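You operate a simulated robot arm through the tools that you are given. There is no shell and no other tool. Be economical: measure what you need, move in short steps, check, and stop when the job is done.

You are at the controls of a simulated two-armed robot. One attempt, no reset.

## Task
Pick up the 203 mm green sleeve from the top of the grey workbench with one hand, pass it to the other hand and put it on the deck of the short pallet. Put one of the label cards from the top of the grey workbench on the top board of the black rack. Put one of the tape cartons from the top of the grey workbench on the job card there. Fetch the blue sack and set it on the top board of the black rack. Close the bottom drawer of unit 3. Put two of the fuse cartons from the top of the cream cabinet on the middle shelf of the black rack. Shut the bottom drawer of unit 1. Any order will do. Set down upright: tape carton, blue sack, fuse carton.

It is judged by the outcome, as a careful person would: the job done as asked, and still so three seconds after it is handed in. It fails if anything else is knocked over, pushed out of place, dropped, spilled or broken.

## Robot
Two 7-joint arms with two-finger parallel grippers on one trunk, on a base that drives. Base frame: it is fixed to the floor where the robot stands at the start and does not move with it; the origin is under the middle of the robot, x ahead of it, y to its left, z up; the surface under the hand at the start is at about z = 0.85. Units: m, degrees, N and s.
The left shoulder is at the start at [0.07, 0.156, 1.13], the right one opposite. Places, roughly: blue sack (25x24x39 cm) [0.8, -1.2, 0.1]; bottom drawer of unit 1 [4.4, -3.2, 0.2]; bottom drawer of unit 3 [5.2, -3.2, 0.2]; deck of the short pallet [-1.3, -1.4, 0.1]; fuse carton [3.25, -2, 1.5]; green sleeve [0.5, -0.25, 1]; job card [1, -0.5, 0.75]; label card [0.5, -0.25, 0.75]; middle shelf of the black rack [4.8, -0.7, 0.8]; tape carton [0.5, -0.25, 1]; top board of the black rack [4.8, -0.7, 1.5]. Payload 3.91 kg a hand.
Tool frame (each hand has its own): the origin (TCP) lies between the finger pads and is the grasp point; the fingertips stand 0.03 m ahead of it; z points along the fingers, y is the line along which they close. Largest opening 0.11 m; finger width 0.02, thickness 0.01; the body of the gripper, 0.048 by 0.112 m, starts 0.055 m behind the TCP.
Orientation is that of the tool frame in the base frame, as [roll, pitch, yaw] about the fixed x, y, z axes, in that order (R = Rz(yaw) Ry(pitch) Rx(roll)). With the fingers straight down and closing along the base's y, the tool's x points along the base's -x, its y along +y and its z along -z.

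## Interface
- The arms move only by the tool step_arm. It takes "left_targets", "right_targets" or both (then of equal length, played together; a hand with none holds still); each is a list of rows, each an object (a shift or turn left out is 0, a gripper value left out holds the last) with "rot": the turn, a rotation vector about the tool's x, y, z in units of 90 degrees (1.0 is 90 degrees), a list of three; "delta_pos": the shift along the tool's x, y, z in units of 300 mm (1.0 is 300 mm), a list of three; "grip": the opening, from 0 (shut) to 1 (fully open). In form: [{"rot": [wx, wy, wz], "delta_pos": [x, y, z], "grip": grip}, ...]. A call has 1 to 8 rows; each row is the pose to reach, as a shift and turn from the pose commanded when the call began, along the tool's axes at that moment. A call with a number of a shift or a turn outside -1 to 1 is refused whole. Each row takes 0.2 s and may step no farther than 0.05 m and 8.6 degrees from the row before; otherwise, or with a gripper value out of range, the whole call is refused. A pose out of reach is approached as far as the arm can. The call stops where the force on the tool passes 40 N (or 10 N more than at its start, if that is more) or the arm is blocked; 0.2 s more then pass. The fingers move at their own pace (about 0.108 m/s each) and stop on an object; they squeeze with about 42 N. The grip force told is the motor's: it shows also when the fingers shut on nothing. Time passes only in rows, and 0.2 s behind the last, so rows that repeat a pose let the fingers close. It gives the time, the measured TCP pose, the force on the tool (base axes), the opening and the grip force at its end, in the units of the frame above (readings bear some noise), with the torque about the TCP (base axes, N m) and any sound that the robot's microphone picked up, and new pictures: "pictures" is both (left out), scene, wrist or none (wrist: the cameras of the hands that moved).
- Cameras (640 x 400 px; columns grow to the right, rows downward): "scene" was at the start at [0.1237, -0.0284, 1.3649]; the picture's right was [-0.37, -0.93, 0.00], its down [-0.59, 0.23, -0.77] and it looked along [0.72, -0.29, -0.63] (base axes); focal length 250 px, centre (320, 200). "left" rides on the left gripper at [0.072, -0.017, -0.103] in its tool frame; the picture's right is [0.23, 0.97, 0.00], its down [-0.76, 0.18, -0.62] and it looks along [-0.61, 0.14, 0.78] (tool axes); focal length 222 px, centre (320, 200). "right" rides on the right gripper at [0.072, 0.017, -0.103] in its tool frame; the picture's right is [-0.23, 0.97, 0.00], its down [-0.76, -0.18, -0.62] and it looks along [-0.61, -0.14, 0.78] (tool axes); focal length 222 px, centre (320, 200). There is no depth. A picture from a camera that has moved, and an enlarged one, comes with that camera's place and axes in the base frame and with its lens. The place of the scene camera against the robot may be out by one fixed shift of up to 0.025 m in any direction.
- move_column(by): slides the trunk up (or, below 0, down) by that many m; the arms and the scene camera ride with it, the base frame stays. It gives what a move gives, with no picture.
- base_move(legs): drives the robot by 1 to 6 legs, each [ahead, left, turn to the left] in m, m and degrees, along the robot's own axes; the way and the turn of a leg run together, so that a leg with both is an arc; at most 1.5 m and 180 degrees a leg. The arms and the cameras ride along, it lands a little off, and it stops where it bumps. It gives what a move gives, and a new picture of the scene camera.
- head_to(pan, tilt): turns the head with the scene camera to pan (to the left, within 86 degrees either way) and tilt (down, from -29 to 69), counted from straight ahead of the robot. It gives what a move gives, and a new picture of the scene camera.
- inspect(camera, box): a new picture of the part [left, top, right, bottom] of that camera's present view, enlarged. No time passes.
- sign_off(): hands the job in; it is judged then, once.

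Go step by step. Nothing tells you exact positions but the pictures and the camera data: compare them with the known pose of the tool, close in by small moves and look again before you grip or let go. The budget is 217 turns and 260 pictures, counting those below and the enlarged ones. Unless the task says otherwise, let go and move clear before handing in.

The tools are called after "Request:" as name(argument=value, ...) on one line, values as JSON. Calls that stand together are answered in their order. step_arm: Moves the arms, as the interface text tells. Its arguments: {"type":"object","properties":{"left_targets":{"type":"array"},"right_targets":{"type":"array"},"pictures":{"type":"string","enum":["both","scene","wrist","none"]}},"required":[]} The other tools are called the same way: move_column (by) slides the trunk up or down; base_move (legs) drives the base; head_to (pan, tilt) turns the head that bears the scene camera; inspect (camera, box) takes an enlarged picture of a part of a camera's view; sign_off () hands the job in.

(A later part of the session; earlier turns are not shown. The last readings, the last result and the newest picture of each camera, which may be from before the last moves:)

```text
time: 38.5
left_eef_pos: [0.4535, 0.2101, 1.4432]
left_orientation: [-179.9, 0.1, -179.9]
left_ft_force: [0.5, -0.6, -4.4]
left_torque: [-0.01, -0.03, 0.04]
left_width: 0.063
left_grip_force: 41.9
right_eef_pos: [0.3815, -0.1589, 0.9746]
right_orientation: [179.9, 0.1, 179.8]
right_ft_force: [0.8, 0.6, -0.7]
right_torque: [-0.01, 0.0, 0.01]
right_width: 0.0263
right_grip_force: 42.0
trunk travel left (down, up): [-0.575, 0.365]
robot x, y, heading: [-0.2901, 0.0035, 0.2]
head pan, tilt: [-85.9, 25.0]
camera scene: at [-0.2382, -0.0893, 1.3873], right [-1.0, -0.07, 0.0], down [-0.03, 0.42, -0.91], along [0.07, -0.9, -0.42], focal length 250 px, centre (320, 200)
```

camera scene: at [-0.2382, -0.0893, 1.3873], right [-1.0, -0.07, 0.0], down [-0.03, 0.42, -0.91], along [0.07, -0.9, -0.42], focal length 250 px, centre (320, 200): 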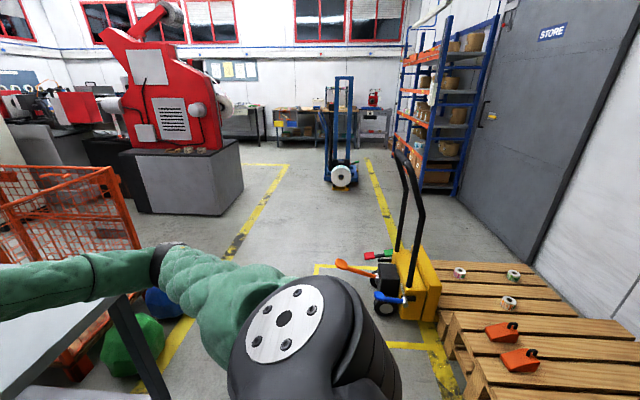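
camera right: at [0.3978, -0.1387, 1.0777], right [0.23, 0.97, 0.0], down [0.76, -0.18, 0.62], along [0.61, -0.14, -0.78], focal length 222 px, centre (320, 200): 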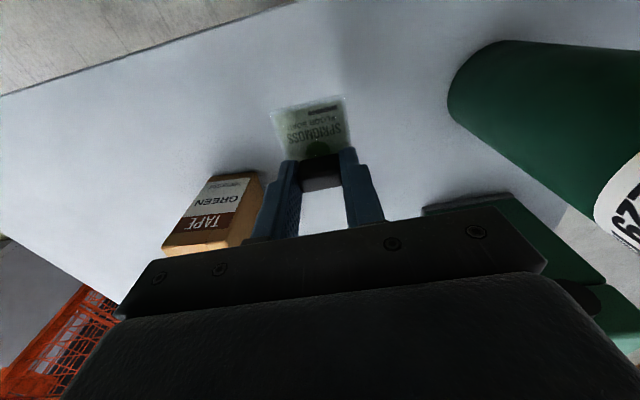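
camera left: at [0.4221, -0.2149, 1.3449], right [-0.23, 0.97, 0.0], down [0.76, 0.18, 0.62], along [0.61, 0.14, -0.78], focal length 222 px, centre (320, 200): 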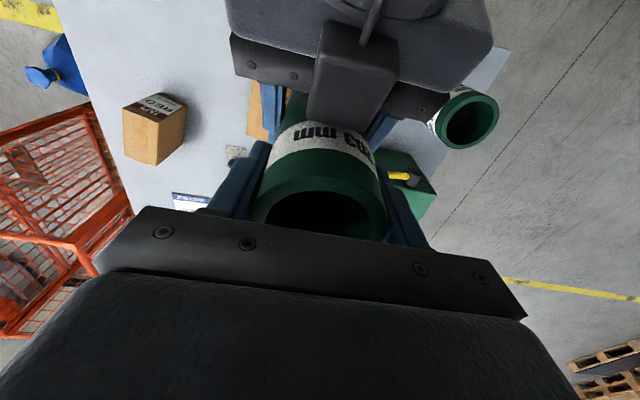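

The retreat was blocked by something behind me, and the arm-raise call was refused for step size. I'll look down to the right/behind before moving again.

Request:
head_to(pan=-86, tilt=60)

Request:
head_to(pan=86, tilt=50)

```text
time: 39.5
left_eef_pos: [0.4524, 0.2098, 1.4429]
left_orientation: [-179.9, 0.1, -179.9]
left_ft_force: [0.4, -0.3, -4.1]
left_torque: [0.02, -0.03, 0.01]
left_width: 0.0629
left_grip_force: 42.2
right_eef_pos: [0.3824, -0.159, 0.9737]
right_orientation: [179.9, 0.0, 179.8]
right_ft_force: [-0.4, -0.3, -0.4]
right_torque: [0.01, 0.0, -0.01]
right_width: 0.0266
right_grip_force: 42.1
trunk travel left (down, up): [-0.575, 0.365]
robot x, y, heading: [-0.2879, 0.004, 0.1]
head pan, tilt: [-85.9, 60.0]
camera scene: at [-0.2401, -0.0639, 1.3373], right [-1.0, -0.07, 0.0], down [-0.06, 0.86, -0.5], along [0.04, -0.5, -0.87], focal length 250 px, centre (320, 200)
```

scene: 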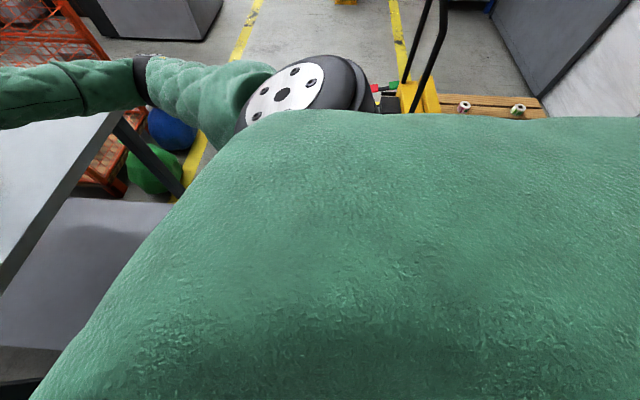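

```text
time: 42.1
left_eef_pos: [0.4537, 0.2101, 1.4431]
left_orientation: [-179.9, 0.1, -179.8]
left_ft_force: [-1.5, 0.0, -3.9]
left_torque: [-0.02, -0.01, -0.01]
left_width: 0.0624
left_grip_force: 41.5
right_eef_pos: [0.3818, -0.1582, 0.975]
right_orientation: [-180.0, 0.0, 179.8]
right_ft_force: [-0.2, 0.0, -0.7]
right_torque: [0.01, -0.01, -0.01]
right_width: 0.0266
right_grip_force: 41.6
trunk travel left (down, up): [-0.575, 0.365]
robot x, y, heading: [-0.2904, -0.0065, 0.3]
head pan, tilt: [85.9, 50.0]
camera scene: at [-0.2395, 0.0794, 1.3498], right [1.0, -0.07, 0.0], down [-0.05, -0.76, -0.64], along [0.04, 0.64, -0.77], focal length 250 px, centre (320, 200)
```

scene: 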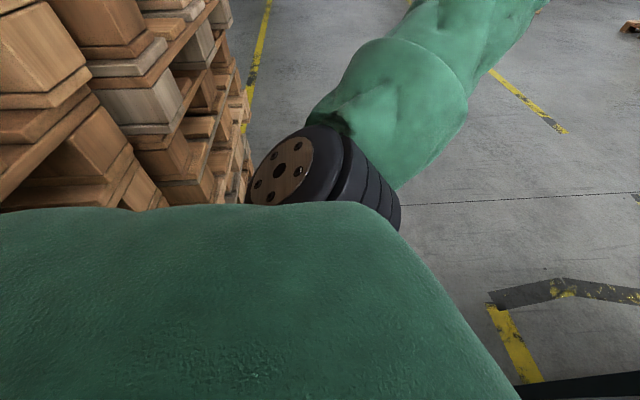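

Behind me is a tall stack of pallets, so I'll raise the right hand in allowed steps, edge forward slightly and strafe right along the aisle, then look at the pallets from there.

Request:
step_arm(right_targets=[{"delta_pos": [0, 0, -0.15]}, {"delta_pos": [0, 0, -0.3]}, {"delta_pos": [0, 0, -0.45]}, {"delta_pos": [0, 0, -0.6]}, {"delta_pos": [0, 0, -0.75]}, {"delta_pos": [0, -0.1, -0.85]}, {"delta_pos": [0, -0.25, -0.85]}, {"delta_pos": [0, -0.4, -0.85]}], pictures="none")

Request:
head_to(pan=-80, tilt=25)

Request:
base_move(legs=[[0.09, 0, 0], [0, -0.6, 0]])

```text
time: 43.9
left_eef_pos: [0.4514, 0.2095, 1.4443]
left_orientation: [-180.0, 0.2, -179.9]
left_ft_force: [-0.4, -0.7, -4.1]
left_torque: [0.0, -0.04, -0.02]
left_width: 0.0631
left_grip_force: 42.0
right_eef_pos: [0.3823, -0.2794, 1.2302]
right_orientation: [179.9, 0.2, 179.8]
right_ft_force: [-0.9, -0.7, -0.3]
right_torque: [0.01, 0.0, -0.02]
right_width: 0.0263
right_grip_force: 41.7
trunk travel left (down, up): [-0.575, 0.365]
robot x, y, heading: [-0.2885, -0.0005, 0.4]
head pan, tilt: [85.9, 50.0]
```

```text
time: 46.4
left_eef_pos: [0.4526, 0.2115, 1.4422]
left_orientation: [-179.8, 0.1, -179.9]
left_ft_force: [0.1, -0.1, -4.4]
left_torque: [-0.03, 0.0, -0.02]
left_width: 0.0629
left_grip_force: 42.7
right_eef_pos: [0.3828, -0.2798, 1.2289]
right_orientation: [179.9, -0.1, 179.9]
right_ft_force: [1.0, -0.5, 0.2]
right_torque: [0.0, 0.01, 0.02]
right_width: 0.0263
right_grip_force: 41.6
trunk travel left (down, up): [-0.575, 0.365]
robot x, y, heading: [-0.2879, -0.0028, 0.1]
head pan, tilt: [-80.0, 25.0]
camera scene: at [-0.2286, -0.0882, 1.3873], right [-0.98, -0.18, 0.0], down [-0.07, 0.42, -0.91], along [0.16, -0.89, -0.42], focal length 250 px, centre (320, 200)
```

scene: 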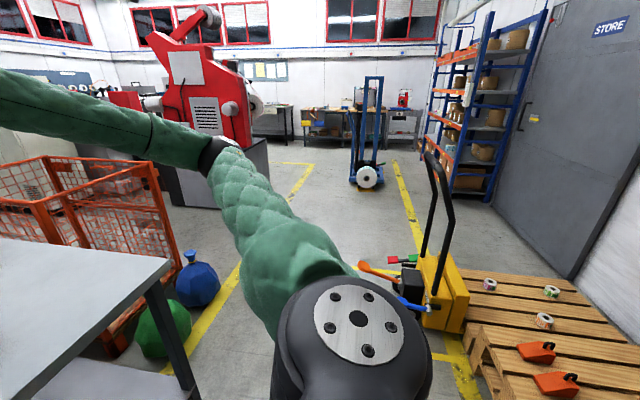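

```text
time: 50.5
left_eef_pos: [0.5453, -0.3849, 1.4431]
left_orientation: [180.0, 0.1, -179.7]
left_ft_force: [-0.7, -0.2, -4.5]
left_torque: [0.02, -0.01, 0.0]
left_width: 0.063
left_grip_force: 42.1
right_eef_pos: [0.4759, -0.8747, 1.2296]
right_orientation: [-179.9, 0.1, 180.0]
right_ft_force: [-0.4, 0.0, 0.0]
right_torque: [-0.01, 0.0, 0.04]
right_width: 0.0264
right_grip_force: 42.0
trunk travel left (down, up): [-0.575, 0.365]
robot x, y, heading: [-0.2001, -0.597, 0.4]
head pan, tilt: [-80.0, 25.0]
camera scene: at [-0.1359, -0.6853, 1.3872], right [-0.98, -0.18, 0.0], down [-0.08, 0.42, -0.91], along [0.16, -0.89, -0.42], focal length 250 px, centre (320, 200)
```

scene: 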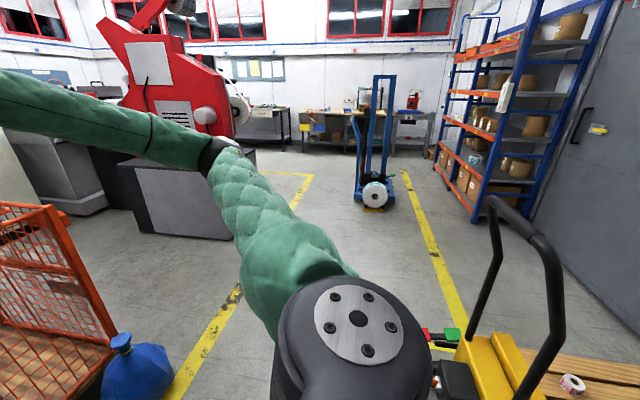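

The truck with its handle stands in front of the pallets; two pallets lie behind it. I'll go round to the south side, where the floor is open, and face the pallets from there.

Request:
base_move(legs=[[0, -1.5, 0], [0, 0, -150]])

Request:
head_to(pan=-30, tilt=35)

```text
time: 54.3
left_eef_pos: [0.5443, -1.0423, 1.4546]
left_orientation: [-180.0, 0.8, 178.4]
left_ft_force: [-2.5, -1.3, -2.8]
left_torque: [0.06, -0.12, -0.01]
left_width: 0.063
left_grip_force: 41.8
right_eef_pos: [0.4611, -1.5282, 1.234]
right_orientation: [180.0, 0.3, 178.1]
right_ft_force: [-0.6, -1.6, 0.2]
right_torque: [0.06, -0.1, 0.02]
right_width: 0.0265
right_grip_force: 41.7
trunk travel left (down, up): [-0.575, 0.365]
robot x, y, heading: [-0.1924, -1.2266, -1.3]
head pan, tilt: [-80.0, 25.0]
stopped in leg 1: the robot was blocked; the commanded pose is now the measured one
camera scene: at [-0.1444, -1.3203, 1.3882], right [-0.99, -0.14, -0.01], down [-0.05, 0.42, -0.91], along [0.13, -0.9, -0.42], focal length 250 px, centre (320, 200)
```

scene: 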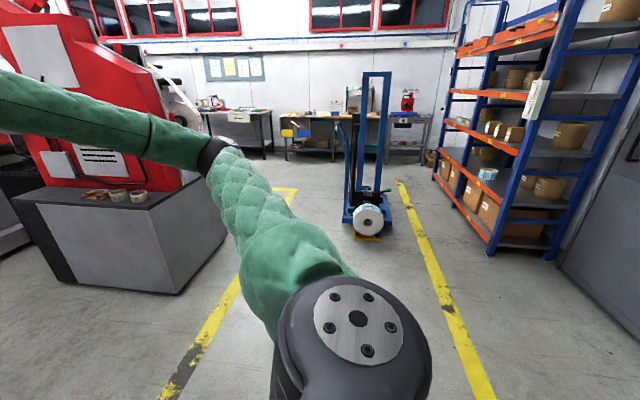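

```text
time: 55.5
left_eef_pos: [0.5558, -1.0368, 1.4444]
left_orientation: [-179.9, 0.2, 178.6]
left_ft_force: [1.2, 0.3, -5.2]
left_torque: [-0.03, -0.02, -0.01]
left_width: 0.0629
left_grip_force: 42.1
right_eef_pos: [0.4705, -1.5242, 1.2266]
right_orientation: [-179.8, -0.2, 178.3]
right_ft_force: [0.3, -0.5, -0.3]
right_torque: [0.01, 0.04, 0.03]
right_width: 0.0266
right_grip_force: 41.8
trunk travel left (down, up): [-0.575, 0.365]
robot x, y, heading: [-0.1925, -1.2273, -1.6]
head pan, tilt: [-30.0, 35.0]
camera scene: at [-0.0709, -1.2724, 1.3713], right [-0.53, -0.85, 0.0], down [-0.49, 0.3, -0.82], along [0.7, -0.43, -0.57], focal length 250 px, centre (320, 200)
```

scene: 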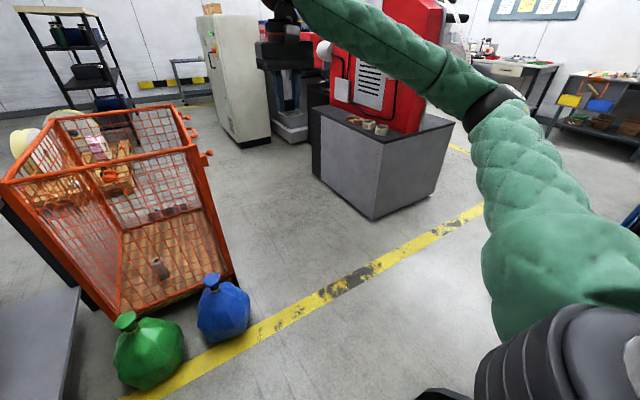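

The base touched the truck's side. I'll move forward away from it, then continue right and turn.

Request:
base_move(legs=[[0.25, 0, 1.6], [0, -1.0, 0], [0, 0, -150]])

```text
time: 68.3
left_eef_pos: [-0.4916, -2.7959, 1.4459]
left_orientation: [-179.7, 0.2, 29.5]
left_ft_force: [-0.9, -0.3, -3.6]
left_torque: [-0.01, 0.02, 0.0]
left_width: 0.0628
left_grip_force: 41.5
right_eef_pos: [-0.6689, -2.3328, 1.2286]
right_orientation: [-179.9, -0.1, 29.2]
right_ft_force: [-0.3, 0.3, -0.2]
right_torque: [0.03, 0.01, -0.01]
right_width: 0.0261
right_grip_force: 42.3
trunk travel left (down, up): [-0.575, 0.365]
robot x, y, heading: [0.0497, -2.2435, -150.9]
head pan, tilt: [-30.0, 35.0]
camera scene: at [-0.0879, -2.2669, 1.3714], right [0.01, 1.0, 0.0], down [0.57, -0.01, -0.82], along [-0.82, 0.01, -0.57], focal length 250 px, centre (320, 200)
```

scene: 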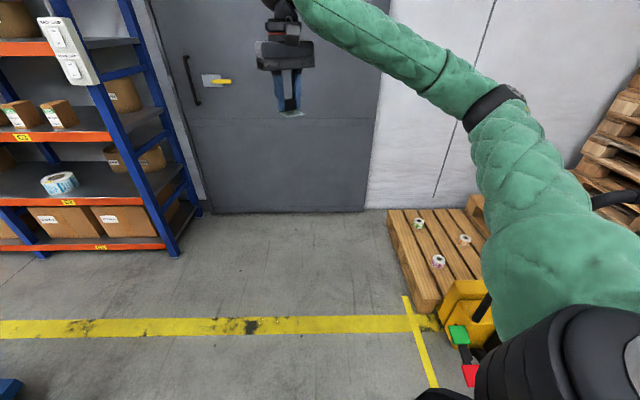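

The short pallet (with three tape rolls) spans roughly x −1.69…−0.89, y −1.69…−1.2. I'll raise the trunk a bit for clearance over the truck handle, turn to face it from the south and strafe over to it.

Request:
move_column(by=0.12)

Request:
head_to(pan=0, tilt=40)

Request:
base_move(legs=[[0, 0, -119.1], [-0.06, 1.2, 0]])

```text
time: 69.8
left_eef_pos: [-0.491, -2.7952, 1.566]
left_orientation: [-179.7, 0.3, 29.5]
left_ft_force: [0.3, -0.7, -4.5]
left_torque: [0.01, 0.02, 0.01]
left_width: 0.0629
left_grip_force: 42.0
right_eef_pos: [-0.6688, -2.3332, 1.347]
right_orientation: [-179.8, -0.1, 29.1]
right_ft_force: [0.0, 0.2, -0.5]
right_torque: [0.01, 0.01, -0.01]
right_width: 0.0264
right_grip_force: 41.9
trunk travel left (down, up): [-0.695, 0.245]
robot x, y, heading: [0.0527, -2.2507, -150.8]
head pan, tilt: [-30.0, 35.0]
```

```text
time: 70.8
left_eef_pos: [-0.4913, -2.7944, 1.5659]
left_orientation: [-179.7, 0.2, 29.5]
left_ft_force: [-0.6, 0.2, -4.3]
left_torque: [-0.02, 0.0, 0.02]
left_width: 0.0627
left_grip_force: 41.7
right_eef_pos: [-0.6689, -2.3328, 1.3483]
right_orientation: [-179.9, -0.1, 29.2]
right_ft_force: [-0.6, -0.5, -0.1]
right_torque: [0.01, -0.03, 0.0]
right_width: 0.0264
right_grip_force: 41.9
trunk travel left (down, up): [-0.695, 0.245]
robot x, y, heading: [0.0493, -2.2477, -150.7]
head pan, tilt: [0.0, 40.0]
camera scene: at [-0.0741, -2.3096, 1.4839], right [-0.49, 0.87, 0.0], down [0.56, 0.31, -0.77], along [-0.67, -0.37, -0.64], focal length 250 px, centre (320, 200)
```

scene: 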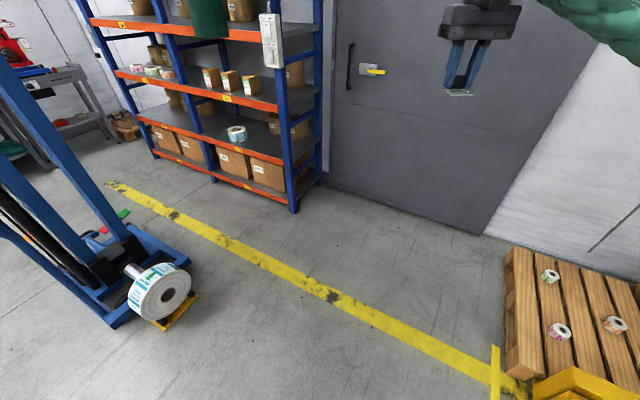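

```text
time: 81.8
left_eef_pos: [-1.3653, -1.5792, 1.5652]
left_orientation: [-179.7, 0.3, -89.2]
left_ft_force: [-0.3, 0.8, -4.2]
left_torque: [0.01, 0.01, -0.01]
left_width: 0.0628
left_grip_force: 41.8
right_eef_pos: [-0.8725, -1.645, 1.3483]
right_orientation: [-179.8, -0.2, -89.5]
right_ft_force: [-0.2, 0.3, -0.9]
right_torque: [0.01, -0.01, 0.02]
right_width: 0.0264
right_grip_force: 41.7
trunk travel left (down, up): [-0.695, 0.245]
robot x, y, heading: [-1.1431, -2.3171, 90.4]
head pan, tilt: [0.0, 40.0]
camera scene: at [-1.1515, -2.1785, 1.4839], right [1.0, 0.01, 0.0], down [0.01, -0.64, -0.77], along [-0.01, 0.77, -0.64], focal length 250 px, centre (320, 200)
```

scene: 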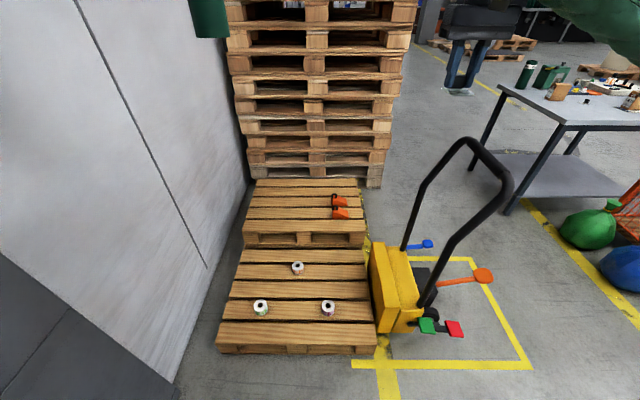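

Clear view: the near board of the short pallet is free in front of the rolls; I take the spot as [-1.31, -1.64]. I'll raise the right hand to stay clear of the truck, then lower the trunk and bring the sleeve over the board.

Request:
step_arm(right_targets=[{"delta_pos": [0, 0, -0.15]}, {"delta_pos": [0, 0, -0.3]}, {"delta_pos": [0, 0, -0.45]}, {"delta_pos": [0, 0, -0.6]}, {"delta_pos": [0, 0, -0.75]}, {"delta_pos": [0, 0, -0.87]}], pictures="none")

Request:
move_column(by=-0.45)

```text
time: 83.2
left_eef_pos: [-1.3666, -1.5801, 1.5662]
left_orientation: [-179.7, 0.1, -89.2]
left_ft_force: [-0.3, -1.3, -4.2]
left_torque: [0.03, -0.04, 0.0]
left_width: 0.0627
left_grip_force: 41.9
right_eef_pos: [-0.8747, -1.6455, 1.6113]
right_orientation: [-179.8, -0.2, -89.6]
right_ft_force: [0.6, 0.4, -0.5]
right_torque: [-0.04, 0.0, 0.0]
right_width: 0.0263
right_grip_force: 42.2
trunk travel left (down, up): [-0.695, 0.245]
robot x, y, heading: [-1.1428, -2.3196, 90.6]
head pan, tilt: [0.0, 40.0]
```

```text
refused: -0.45 is not a number from -0.4 to 0.4
```

Request:
move_column(by=-0.4)

Request:
step_arm(left_targets=[{"delta_pos": [0.05, -0.046, 0.13]}, {"delta_pos": [0.1, -0.093, 0.26]}, {"delta_pos": [0.15, -0.14, 0.39]}, {"delta_pos": [0.203, -0.186, 0.52]}, {"delta_pos": [0.203, -0.186, 0.66]}, {"delta_pos": [0.203, -0.186, 0.8]}, {"delta_pos": [0.203, -0.186, 0.93]}, {"delta_pos": [0.203, -0.186, 1.0]}], pictures="none")

Request:
step_arm(left_targets=[{"delta_pos": [0, 0, 0.14]}, {"delta_pos": [0, 0, 0.28]}, {"delta_pos": [0, 0, 0.42]}, {"delta_pos": [0, 0, 0.56]}, {"delta_pos": [0, 0, 0.7]}, {"delta_pos": [0, 0, 0.84]}, {"delta_pos": [0, 0, 0.98]}], pictures="both")

```text
time: 87.0
left_eef_pos: [-1.3664, -1.5803, 1.1672]
left_orientation: [-179.8, 0.3, -89.2]
left_ft_force: [-0.3, -0.9, -3.5]
left_torque: [0.02, -0.01, 0.0]
left_width: 0.063
left_grip_force: 42.6
right_eef_pos: [-0.8725, -1.6448, 1.2098]
right_orientation: [-180.0, -0.1, -89.5]
right_ft_force: [-0.7, -0.2, -0.2]
right_torque: [0.01, -0.05, -0.01]
right_width: 0.0264
right_grip_force: 42.1
trunk travel left (down, up): [-0.295, 0.645]
robot x, y, heading: [-1.145, -2.322, 90.5]
head pan, tilt: [0.0, 40.0]
```

```text
time: 88.8
left_eef_pos: [-1.3084, -1.6387, 0.8656]
left_orientation: [-179.7, 0.2, -89.2]
left_ft_force: [-0.1, -0.3, -4.0]
left_torque: [0.02, 0.0, 0.02]
left_width: 0.0629
left_grip_force: 42.2
right_eef_pos: [-0.8735, -1.645, 1.2109]
right_orientation: [-180.0, 0.0, -89.5]
right_ft_force: [-0.5, -0.5, -0.5]
right_torque: [0.02, 0.03, 0.05]
right_width: 0.0264
right_grip_force: 42.0
trunk travel left (down, up): [-0.295, 0.645]
robot x, y, heading: [-1.1451, -2.3198, 90.4]
head pan, tilt: [0.0, 40.0]
```

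```text
time: 90.4
left_eef_pos: [-1.2991, -1.6378, 0.573]
left_orientation: [179.9, 0.5, -89.4]
left_ft_force: [0.4, 0.2, -3.7]
left_torque: [0.0, 0.01, -0.01]
left_width: 0.0627
left_grip_force: 41.6
right_eef_pos: [-0.8641, -1.6472, 1.2077]
right_orientation: [179.7, -0.1, -89.7]
right_ft_force: [0.3, -0.2, 0.2]
right_torque: [0.02, 0.01, -0.01]
right_width: 0.0265
right_grip_force: 42.5
trunk travel left (down, up): [-0.295, 0.645]
robot x, y, heading: [-1.1442, -2.3177, 90.4]
head pan, tilt: [0.0, 40.0]
camera scene: at [-1.1436, -2.1796, 1.0843], right [1.0, 0.01, -0.01], down [0.0, -0.64, -0.77], along [-0.01, 0.77, -0.64], focal length 250 px, centre (320, 200)
camera left: at [-1.2815, -1.7087, 0.6761], right [-0.97, -0.24, 0.0], down [-0.18, 0.76, 0.63], along [-0.15, 0.61, -0.78], focal length 222 px, centre (320, 200)
```

scene: 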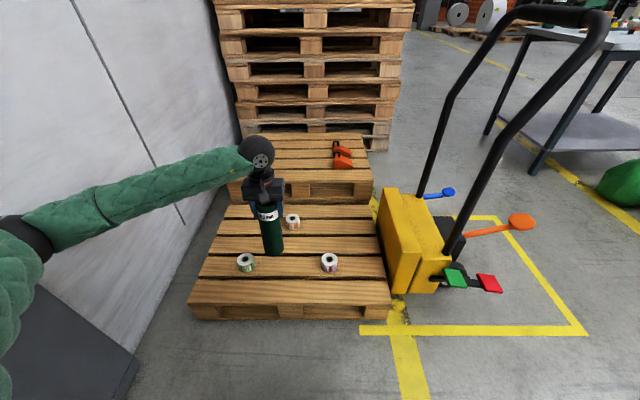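
left: 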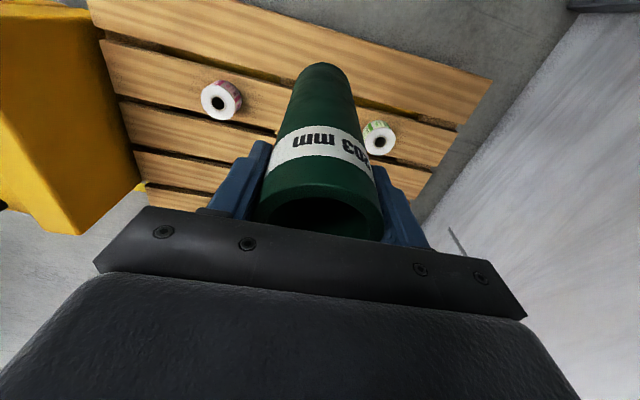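

The sleeve is above the near board, centred within a centimetre. I'm lowering it in small steps near the deck until it touches.

Request:
step_arm(left_targets=[{"delta_pos": [0.02, 0, 0.15]}, {"delta_pos": [0.02, 0, 0.3]}, {"delta_pos": [0.02, 0, 0.45]}, {"delta_pos": [0.02, 0, 0.6]}, {"delta_pos": [0.02, 0, 0.72]}, {"delta_pos": [0.02, 0, 0.78]}], pictures="both")

```text
time: 91.8
left_eef_pos: [-1.3056, -1.6417, 0.3374]
left_orientation: [-179.7, 0.3, -89.1]
left_ft_force: [0.3, -0.1, -4.8]
left_torque: [0.01, 0.02, 0.02]
left_width: 0.0627
left_grip_force: 41.9
right_eef_pos: [-0.8736, -1.6445, 1.2093]
right_orientation: [-179.9, -0.1, -89.4]
right_ft_force: [-0.3, -0.6, 0.2]
right_torque: [-0.01, 0.0, 0.01]
right_width: 0.0262
right_grip_force: 42.1
trunk travel left (down, up): [-0.295, 0.645]
robot x, y, heading: [-1.1419, -2.3186, 90.6]
head pan, tilt: [0.0, 40.0]
camera scene: at [-1.1517, -2.1789, 1.0838], right [1.0, 0.01, 0.0], down [0.01, -0.64, -0.77], along [-0.01, 0.77, -0.64], focal length 250 px, centre (320, 200)
camera left: at [-1.2875, -1.7126, 0.4406], right [-0.97, -0.24, -0.01], down [-0.19, 0.76, 0.63], along [-0.15, 0.61, -0.78], focal length 222 px, centre (320, 200)
```

scene: 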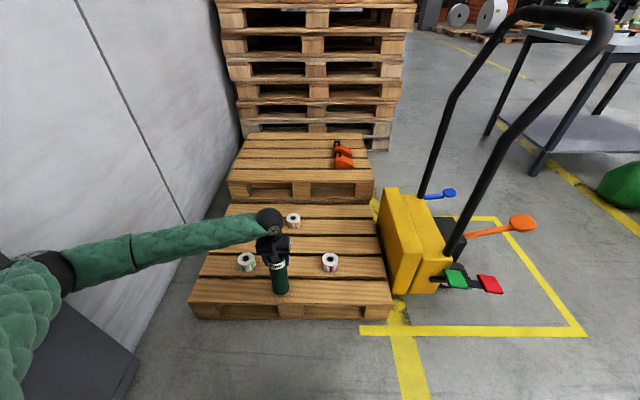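
left: 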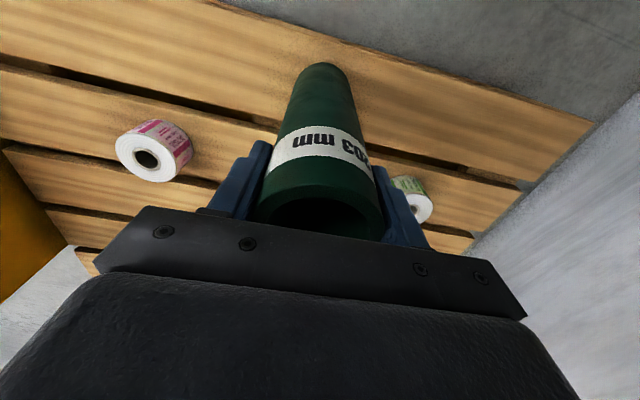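

Over the near board. Small further steps down to contact.

Request:
step_arm(left_targets=[{"delta_pos": [0, 0, 0.025]}, {"delta_pos": [0, 0, 0.05]}, {"delta_pos": [0, 0, 0.07]}, {"delta_pos": [0, 0, 0.085]}, {"delta_pos": [0, 0, 0.1]}], pictures="none")

```text
time: 93.0
left_eef_pos: [-1.3036, -1.6404, 0.3118]
left_orientation: [-179.7, 0.6, -89.1]
left_ft_force: [-5.2, -1.8, 32.3]
left_torque: [0.43, 0.79, 0.16]
left_width: 0.0628
left_grip_force: 42.1
right_eef_pos: [-0.8735, -1.6471, 1.2112]
right_orientation: [-179.9, 0.0, -89.3]
right_ft_force: [-0.2, -0.2, -0.6]
right_torque: [0.03, 0.0, 0.0]
right_width: 0.0263
right_grip_force: 41.8
trunk travel left (down, up): [-0.295, 0.645]
robot x, y, heading: [-1.1436, -2.3169, 90.4]
head pan, tilt: [0.0, 40.0]
```

It rests on the deck (32 N). Easing off, releasing and rising straight up.

Request:
step_arm(left_targets=[{"delta_pos": [0, 0, -0.01]}, {"delta_pos": [0, 0, -0.012], "grip": 0.85}, {"delta_pos": [0, 0, -0.012], "grip": 0.85}, {"delta_pos": [0, 0, -0.012], "grip": 0.85}, {"delta_pos": [0, 0, -0.1]}, {"delta_pos": [0, 0, -0.24]}, {"delta_pos": [0, 0, -0.4]}, {"delta_pos": [0, 0, -0.55]}], pictures="both")

```text
time: 94.8
left_eef_pos: [-1.2992, -1.6424, 0.4734]
left_orientation: [-179.8, 0.2, -89.6]
left_ft_force: [-0.4, 0.0, 0.2]
left_torque: [0.0, -0.03, 0.02]
left_width: 0.0937
left_grip_force: 0.0
right_eef_pos: [-0.8681, -1.6447, 1.2075]
right_orientation: [180.0, -0.1, -89.6]
right_ft_force: [-0.5, 0.3, -0.7]
right_torque: [0.0, 0.01, -0.01]
right_width: 0.0267
right_grip_force: 41.8
trunk travel left (down, up): [-0.295, 0.645]
robot x, y, heading: [-1.1413, -2.3186, 90.6]
head pan, tilt: [0.0, 40.0]
camera scene: at [-1.1485, -2.1785, 1.0831], right [1.0, 0.01, 0.0], down [0.0, -0.64, -0.77], along [-0.01, 0.77, -0.64], focal length 250 px, centre (320, 200)
camera left: at [-1.2823, -1.7134, 0.5754], right [-0.97, -0.24, 0.0], down [-0.19, 0.76, 0.63], along [-0.14, 0.61, -0.78], focal length 222 px, centre (320, 200)
```

scene: 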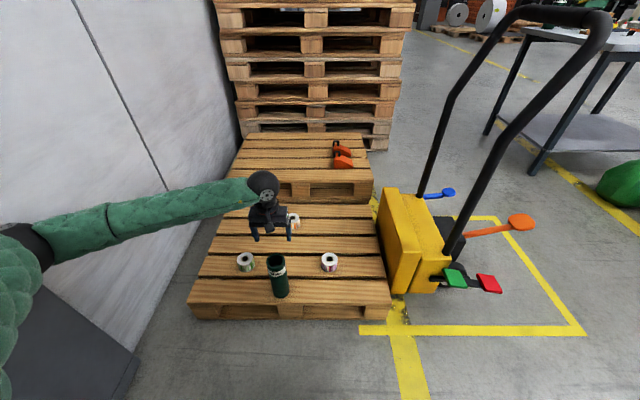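
left: 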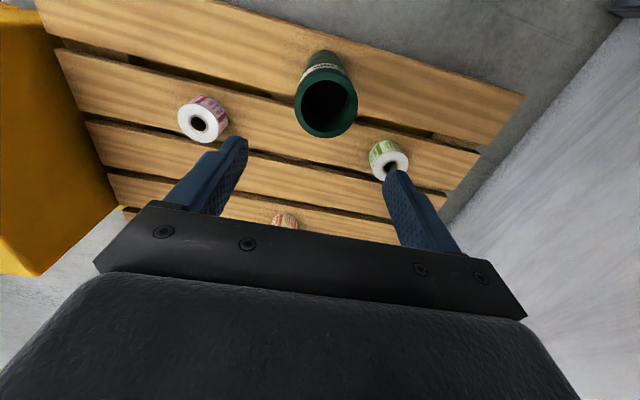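

The sleeve stands on the pallet. Now the blue sack near [0.86, -1.22]: I'll raise the left hand and trunk, back away, turn to face +x and drive toward it.

Request:
step_arm(left_targets=[{"delta_pos": [0, 0, -0.15], "grip": 1}, {"delta_pos": [0, 0, -0.3]}, {"delta_pos": [0, 0, -0.45]}, {"delta_pos": [0, 0, -0.6]}, {"delta_pos": [0, 0, -0.75]}, {"delta_pos": [0, 0, -0.9]}], pictures="none")

Request:
move_column(by=0.2)

Request:
base_move(legs=[[-0.4, 0, 0], [0, 0, -90], [1.1, 0, 0], [0, 1.3, 0], [0.15, 0, 0]])

```text
time: 96.2
left_eef_pos: [-1.3054, -1.6441, 0.7464]
left_orientation: [-179.9, 0.2, -88.8]
left_ft_force: [-0.9, -0.7, 0.0]
left_torque: [0.0, -0.08, -0.02]
left_width: 0.1099
left_grip_force: 0.1
right_eef_pos: [-0.868, -1.6448, 1.2093]
right_orientation: [179.9, -0.1, -89.3]
right_ft_force: [0.4, 0.3, -0.2]
right_torque: [0.0, 0.0, 0.01]
right_width: 0.0261
right_grip_force: 42.1
trunk travel left (down, up): [-0.295, 0.645]
robot x, y, heading: [-1.1401, -2.3148, 90.6]
head pan, tilt: [0.0, 40.0]
```

```text
time: 98.4
left_eef_pos: [-1.3047, -1.643, 0.9439]
left_orientation: [-179.9, 0.3, -89.2]
left_ft_force: [0.1, 0.2, -0.4]
left_torque: [-0.01, -0.02, -0.01]
left_width: 0.1101
left_grip_force: 0.0
right_eef_pos: [-0.8701, -1.6437, 1.409]
right_orientation: [179.9, -0.2, -89.5]
right_ft_force: [0.2, 0.0, -0.5]
right_torque: [-0.03, 0.0, -0.01]
right_width: 0.0265
right_grip_force: 42.3
trunk travel left (down, up): [-0.495, 0.445]
robot x, y, heading: [-1.1443, -2.319, 90.6]
head pan, tilt: [0.0, 40.0]
```

```text
time: 114.8
left_eef_pos: [0.6223, -1.4159, 0.9425]
left_orientation: [-179.5, 0.3, -178.6]
left_ft_force: [0.2, 0.2, 0.6]
left_torque: [-0.03, 0.01, -0.01]
left_width: 0.11
left_grip_force: 0.1
right_eef_pos: [0.6285, -1.8477, 1.4127]
right_orientation: [-179.8, 0.0, -178.9]
right_ft_force: [0.0, 1.5, -1.3]
right_torque: [-0.08, 0.01, 0.0]
right_width: 0.026
right_grip_force: 42.1
trunk travel left (down, up): [-0.495, 0.445]
robot x, y, heading: [-0.0526, -1.589, 1.2]
head pan, tilt: [0.0, 40.0]
stopped in leg 4: the robot was blocked; the commanded pose is now the measured one
camera scene: at [0.0805, -1.5781, 1.2839], right [0.02, -1.0, 0.0], down [-0.64, -0.02, -0.77], along [0.77, 0.02, -0.64], focal length 250 px, centre (320, 200)
```

scene: 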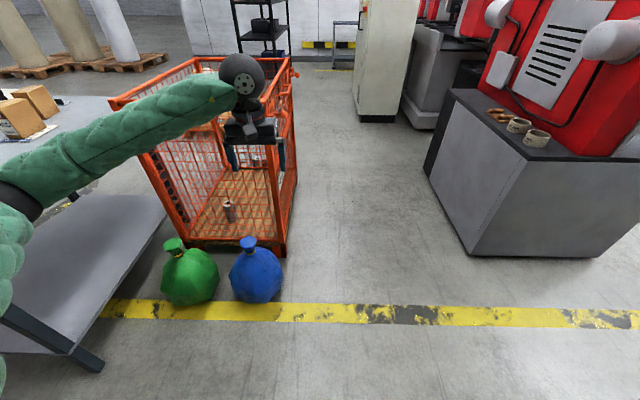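

Blocked again lightly by the truck's orange lever; I'll go forward first, then left, to put the left hand over the sack's neck (≈[0.84, -1.21]).

Request:
base_move(legs=[[0.21, 0, -1.2], [0, 0.2, 0]])

Request:
step_arm(left_targets=[{"delta_pos": [0, 0, 0.15]}, {"delta_pos": [0, 0, 0.3]}, {"delta_pos": [0, 0, 0.45]}, {"delta_pos": [0, 0, 0.6]}, {"delta_pos": [0, 0, 0.7]}], pictures="wrist")

```text
time: 117.7
left_eef_pos: [0.8356, -1.2304, 0.9446]
left_orientation: [-179.6, 0.3, -179.9]
left_ft_force: [-0.4, -0.3, 0.0]
left_torque: [-0.02, 0.01, -0.01]
left_width: 0.1101
left_grip_force: 0.0
right_eef_pos: [0.8307, -1.6634, 1.4127]
right_orientation: [180.0, 0.0, 179.9]
right_ft_force: [0.1, 0.5, 0.1]
right_torque: [0.0, 0.0, 0.0]
right_width: 0.0261
right_grip_force: 42.2
trunk travel left (down, up): [-0.495, 0.445]
robot x, y, heading: [0.1611, -1.385, -0.1]
head pan, tilt: [0.0, 40.0]
camera scene: at [0.2896, -1.3805, 1.2839], right [0.0, -1.0, 0.0], down [-0.64, 0.0, -0.77], along [0.77, 0.0, -0.64], focal length 250 px, centre (320, 200)
```

scene: 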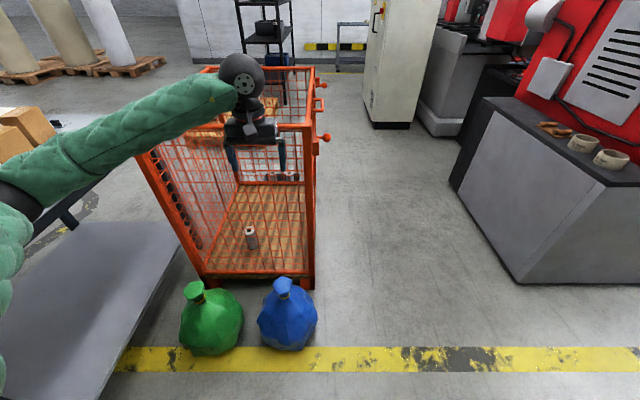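

```text
time: 118.9
left_eef_pos: [0.8371, -1.231, 0.7335]
left_orientation: [-179.7, 0.4, -179.9]
left_ft_force: [0.4, 0.4, -0.4]
left_torque: [-0.02, -0.03, -0.02]
left_width: 0.1102
left_grip_force: 0.1
right_eef_pos: [0.8301, -1.664, 1.4115]
right_orientation: [179.9, -0.1, 179.9]
right_ft_force: [0.3, 0.8, 0.1]
right_torque: [0.02, -0.01, -0.03]
right_width: 0.0266
right_grip_force: 42.6
trunk travel left (down, up): [-0.495, 0.445]
robot x, y, heading: [0.1614, -1.3825, -0.1]
head pan, tilt: [0.0, 40.0]
camera left: at [0.7645, -1.2463, 0.8367], right [-0.23, 0.97, -0.01], down [0.76, 0.18, 0.63], along [0.61, 0.14, -0.78], focal length 222 px, centre (320, 200)
```

left: 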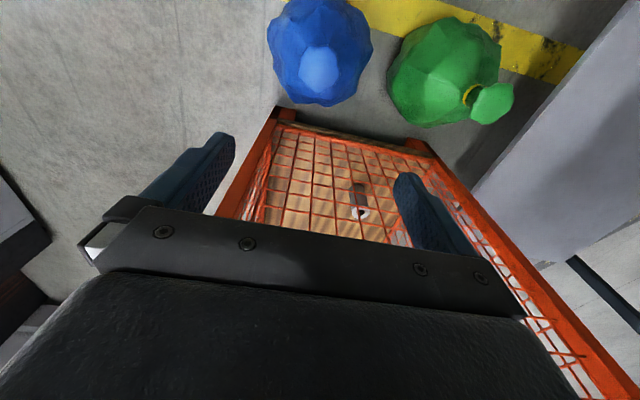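

The neck is nearly under the left hand, at about [0.828, -1.233]. Enlarging the scene view of the sack to judge its neck.

Request:
inspect(camera="scene", box=[230, 260, 340, 360])

Request:
inspect(camera="left", box=[250, 0, 400, 120])

```text
4.00 times, centred on (285, 310) of scene
camera zoom: at [0.2899, -1.3818, 1.284], right [0.0, -1.0, 0.0], down [-0.64, 0.0, -0.77], along [0.77, 0.0, -0.64], focal length 999 px, centre (460, -240)
```

zoom: 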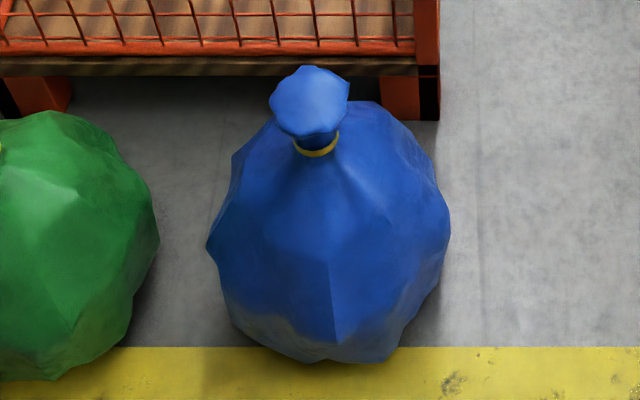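

```text
3.33 times, centred on (325, 60) of left
camera zoom: at [0.7645, -1.2463, 0.8367], right [-0.23, 0.97, -0.01], down [0.76, 0.18, 0.63], along [0.61, 0.14, -0.78], focal length 740 px, centre (303, 667)
```

zoom: 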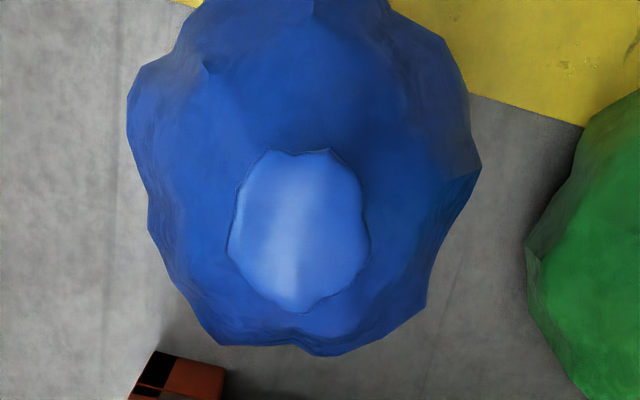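

The sack has a banded neck (about z 0.30) below a flared tuft. I'll take it at the neck with the left hand pitched 30° below horizontal; first turn and draw the hand back, then lower the trunk.

Request:
step_arm(left_targets=[{"rot": [0, -0.083, 0], "delta_pos": [0.08, 0, -0.03]}, {"rot": [0, -0.167, 0], "delta_pos": [0.16, 0, -0.06]}, {"rot": [0, -0.25, 0], "delta_pos": [0.24, 0, -0.09]}, {"rot": [0, -0.333, 0], "delta_pos": [0.32, 0, -0.12]}, {"rot": [0, -0.417, 0], "delta_pos": [0.4, 0, -0.15]}, {"rot": [0, -0.5, 0], "delta_pos": [0.48, 0, -0.17]}, {"rot": [0, -0.583, 0], "delta_pos": [0.55, 0, -0.17]}, {"rot": [0, -0.667, 0], "delta_pos": [0.6, 0, -0.17]}], pictures="none")

Request:
move_column(by=-0.4)

Request:
step_arm(left_targets=[{"delta_pos": [0, 0, 0.01]}], pictures="both")

```text
time: 120.9
left_eef_pos: [0.5969, -1.3245, 0.6415]
left_orientation: [-164.8, 37.3, -163.2]
left_ft_force: [0.1, -0.2, 0.4]
left_torque: [0.01, 0.02, -0.02]
left_width: 0.11
left_grip_force: 0.1
left hand out of reach, approached as far as the arm can: row 6, 7, 8
right_eef_pos: [0.8302, -1.6655, 1.412]
right_orientation: [179.9, 0.1, 179.9]
right_ft_force: [0.3, -0.8, -0.7]
right_torque: [-0.02, 0.0, -0.01]
right_width: 0.0262
right_grip_force: 42.2
trunk travel left (down, up): [-0.495, 0.445]
robot x, y, heading: [0.159, -1.3845, 0.1]
head pan, tilt: [0.0, 40.0]
stopped in row 8 (left hand): the arm was blocked; the commanded pose is now the measured one
```

```text
time: 124.7
left_eef_pos: [0.5966, -1.3228, 0.2409]
left_orientation: [-164.9, 37.2, -163.1]
left_ft_force: [0.7, -0.1, 0.4]
left_torque: [-0.04, 0.02, 0.05]
left_width: 0.1101
left_grip_force: 0.1
right_eef_pos: [0.8318, -1.6643, 1.0103]
right_orientation: [179.9, 0.1, 180.0]
right_ft_force: [-1.1, 0.3, -0.3]
right_torque: [0.02, 0.0, 0.0]
right_width: 0.0265
right_grip_force: 41.8
trunk travel left (down, up): [-0.095, 0.845]
robot x, y, heading: [0.1626, -1.3885, 0.5]
head pan, tilt: [0.0, 40.0]
```

```text
time: 125.1
left_eef_pos: [0.5996, -1.3231, 0.2394]
left_orientation: [-165.0, 37.2, -163.1]
left_ft_force: [-0.9, -0.4, 0.0]
left_torque: [-0.02, 0.02, -0.04]
left_width: 0.11
left_grip_force: 0.0
right_eef_pos: [0.8301, -1.6633, 1.0113]
right_orientation: [179.9, 0.1, -180.0]
right_ft_force: [0.5, 0.0, 0.2]
right_torque: [0.02, 0.0, 0.04]
right_width: 0.0264
right_grip_force: 42.0
trunk travel left (down, up): [-0.095, 0.845]
robot x, y, heading: [0.1585, -1.3838, -0.1]
head pan, tilt: [0.0, 40.0]
camera scene: at [0.2894, -1.3818, 0.8839], right [0.0, -1.0, 0.0], down [-0.64, 0.0, -0.77], along [0.77, 0.0, -0.64], focal length 250 px, centre (320, 200)
camera left: at [0.4804, -1.346, 0.2788], right [-0.3, 0.89, -0.34], down [0.16, 0.4, 0.9], along [0.94, 0.21, -0.26], focal length 222 px, centre (320, 200)
```

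scene: 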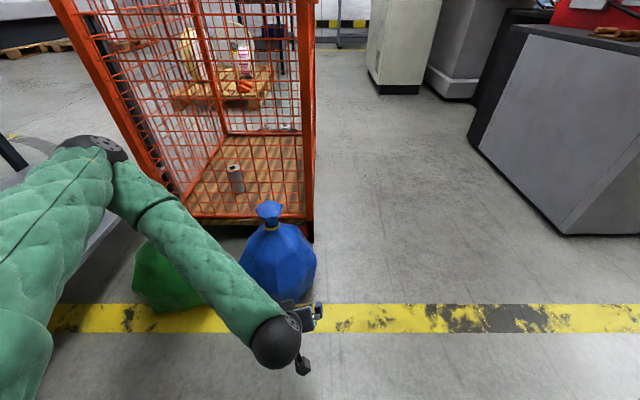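
left: 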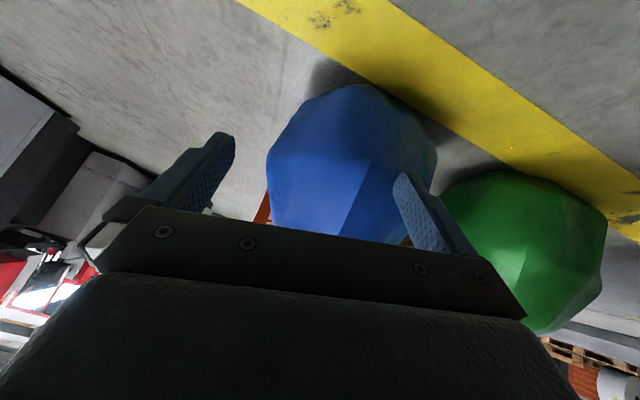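

The arm folded out of reach there. Forces are nil; I'll back off slightly and to the right so the left hand has room, then set its orientation.

Request:
base_move(legs=[[-0.1, -0.2, 0]])

```text
time: 126.8
left_eef_pos: [0.4989, -1.5242, 0.2396]
left_orientation: [-164.8, 37.1, -163.2]
left_ft_force: [-0.2, -0.3, 0.4]
left_torque: [0.03, 0.0, 0.02]
left_width: 0.1103
left_grip_force: 0.1
right_eef_pos: [0.7312, -1.8648, 1.0113]
right_orientation: [179.9, 0.1, 180.0]
right_ft_force: [0.2, -0.1, -0.5]
right_torque: [0.03, 0.01, -0.03]
right_width: 0.0263
right_grip_force: 42.0
trunk travel left (down, up): [-0.095, 0.845]
robot x, y, heading: [0.0559, -1.5854, 0.2]
head pan, tilt: [0.0, 40.0]
camera scene: at [0.1895, -1.5829, 0.8839], right [0.0, -1.0, 0.0], down [-0.64, 0.0, -0.77], along [0.77, 0.0, -0.64], focal length 250 px, centre (320, 200)
```

scene: 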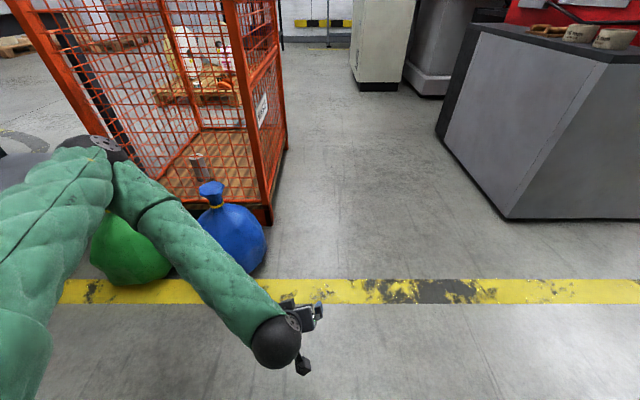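

Now correct the hand's orientation (30° below horizontal, pointing +x) while moving to a pre-grasp point in front of the sack's neck.

Request:
step_arm(left_targets=[{"rot": [-0.005, -0.047, 0.031], "delta_pos": [-0.123, 0.095, -0.005]}, {"rot": [-0.01, -0.093, 0.062], "delta_pos": [-0.246, 0.19, -0.01]}, {"rot": [-0.015, -0.14, 0.094], "delta_pos": [-0.369, 0.285, -0.015]}, {"rot": [-0.02, -0.186, 0.125], "delta_pos": [-0.492, 0.38, -0.02]}, {"rot": [-0.025, -0.233, 0.156], "delta_pos": [-0.615, 0.475, -0.025]}, {"rot": [-0.025, -0.233, 0.156], "delta_pos": [-0.738, 0.569, -0.03]}, {"rot": [-0.025, -0.233, 0.156], "delta_pos": [-0.862, 0.664, -0.035]}, {"rot": [-0.025, -0.233, 0.156], "delta_pos": [-0.985, 0.759, -0.04]}], pictures="both")

```text
time: 128.6
left_eef_pos: [0.683, -1.2815, 0.4282]
left_orientation: [179.4, 56.9, -179.8]
left_ft_force: [0.8, 1.2, 0.2]
left_torque: [-0.05, -0.05, -0.08]
left_width: 0.1102
left_grip_force: 0.1
left hand out of reach, approached as far as the arm can: row 1, 2, 3, 4, 5, 6, 7, 8
right_eef_pos: [0.7294, -1.8602, 1.0132]
right_orientation: [-179.8, 0.1, -180.0]
right_ft_force: [-0.9, 2.0, 0.5]
right_torque: [-0.16, -0.02, -0.01]
right_width: 0.0267
right_grip_force: 42.1
trunk travel left (down, up): [-0.095, 0.845]
robot x, y, heading: [0.0581, -1.5843, 0.0]
head pan, tilt: [0.0, 40.0]
camera scene: at [0.1893, -1.5799, 0.8836], right [0.0, -1.0, 0.0], down [-0.64, 0.0, -0.77], along [0.77, 0.0, -0.64], focal length 250 px, centre (320, 200)
camera left: at [0.558, -1.2996, 0.4236], right [-0.14, 0.97, -0.18], down [-0.11, 0.17, 0.98], along [0.98, 0.15, 0.08], focal length 222 px, centre (320, 200)
```

scene: 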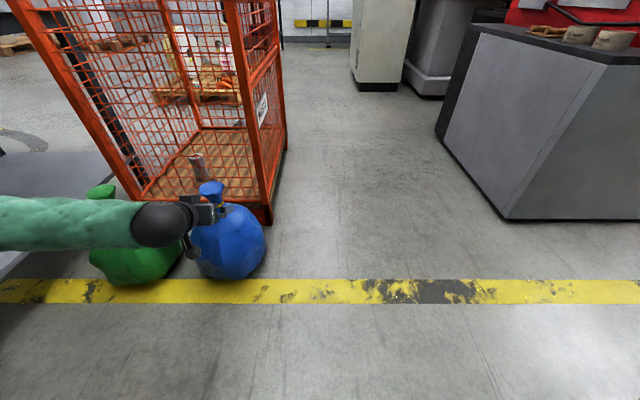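
left: 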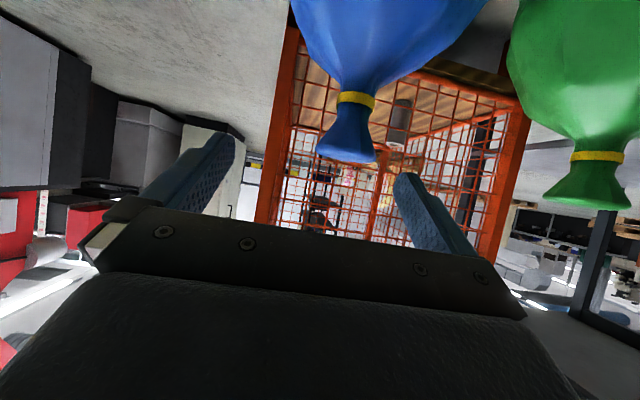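

Good view: the band is at about [0.83, -1.238, 0.316] and the hand is a few cm high and right of its target. I'll issue a hold to see where the arm settles.

Request:
step_arm(left_targets=[{"delta_pos": [0, 0, 0]}, {"delta_pos": [0, 0, 0]}], pictures="none")

```text
time: 129.2
left_eef_pos: [0.6832, -1.2825, 0.4299]
left_orientation: [179.0, 56.8, -179.9]
left_ft_force: [0.0, -0.8, -0.1]
left_torque: [-0.02, 0.05, -0.07]
left_width: 0.11
left_grip_force: 0.1
right_eef_pos: [0.7304, -1.8646, 1.0115]
right_orientation: [179.9, 0.1, -180.0]
right_ft_force: [-0.7, -0.4, -0.3]
right_torque: [0.0, 0.0, 0.04]
right_width: 0.0261
right_grip_force: 42.4
trunk travel left (down, up): [-0.095, 0.845]
robot x, y, heading: [0.0629, -1.5866, 0.3]
head pan, tilt: [0.0, 40.0]
```

Request:
step_arm(left_targets=[{"delta_pos": [0.04, 0.075, 0.025]}, {"delta_pos": [0.084, 0.147, 0.055]}, {"delta_pos": [0.084, 0.147, 0.055]}], pictures="none")

```text
time: 130.2
left_eef_pos: [0.7346, -1.238, 0.7242]
left_orientation: [168.2, 88.2, 169.2]
left_ft_force: [-0.7, -0.5, 0.2]
left_torque: [0.02, 0.02, 0.03]
left_width: 0.1099
left_grip_force: 0.1
right_eef_pos: [0.7309, -1.8636, 1.0116]
right_orientation: [-179.9, 0.0, 180.0]
right_ft_force: [-0.3, -0.4, 0.0]
right_torque: [-0.03, 0.01, 0.07]
right_width: 0.0264
right_grip_force: 42.3
trunk travel left (down, up): [-0.095, 0.845]
robot x, y, heading: [0.0616, -1.5891, 0.7]
head pan, tilt: [0.0, 40.0]
stopped in row 3 (left hand): the arm was blocked; the commanded pose is now the measured one
```

The arm reconfigured unexpectedly; let me look before going on.

Request:
head_to(pan=15, tilt=40)

```text
time: 131.0
left_eef_pos: [0.7323, -1.2399, 0.7235]
left_orientation: [167.5, 88.3, 168.5]
left_ft_force: [1.0, 0.3, -0.1]
left_torque: [-0.01, 0.01, 0.0]
left_width: 0.1101
left_grip_force: 0.0
right_eef_pos: [0.731, -1.8649, 1.011]
right_orientation: [179.9, -0.1, -180.0]
right_ft_force: [-0.3, 0.6, -0.8]
right_torque: [-0.01, 0.0, 0.0]
right_width: 0.0265
right_grip_force: 42.0
trunk travel left (down, up): [-0.095, 0.845]
robot x, y, heading: [0.0641, -1.5894, 0.1]
head pan, tilt: [15.0, 40.0]
camera scene: at [0.1865, -1.5606, 0.884], right [0.26, -0.97, 0.0], down [-0.62, -0.17, -0.77], along [0.74, 0.2, -0.64], focal length 250 px, centre (320, 200)
```

scene: 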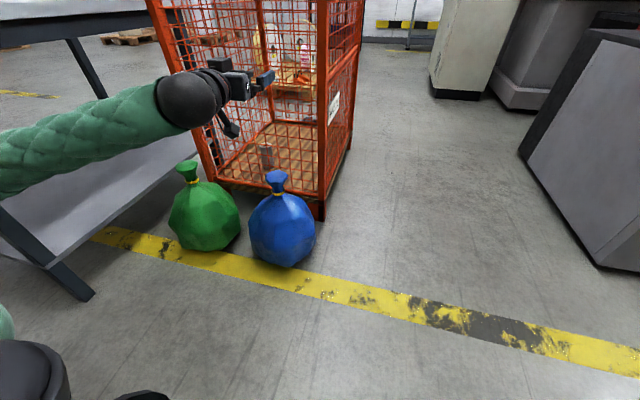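

The hand now points level at z 0.72 with free space. I'll pitch it back down by 28° here and see if the arm follows cleanly.

Request:
step_arm(left_targets=[{"rot": [0, 0.08, 0]}, {"rot": [0, 0.16, 0]}, {"rot": [0, 0.24, 0]}, {"rot": [0, 0.31, 0]}], pictures="none")

```text
time: 132.0
left_eef_pos: [0.7331, -1.2389, 0.7239]
left_orientation: [179.2, 60.1, -179.6]
left_ft_force: [0.5, -0.3, -0.4]
left_torque: [0.03, 0.02, 0.0]
left_width: 0.1099
left_grip_force: 0.1
right_eef_pos: [0.731, -1.8641, 1.0116]
right_orientation: [179.9, 0.0, -179.9]
right_ft_force: [0.6, -0.9, 0.4]
right_torque: [-0.02, -0.02, 0.02]
right_width: 0.0265
right_grip_force: 41.9
trunk travel left (down, up): [-0.095, 0.845]
robot x, y, heading: [0.0604, -1.5898, -0.0]
head pan, tilt: [15.0, 40.0]
```

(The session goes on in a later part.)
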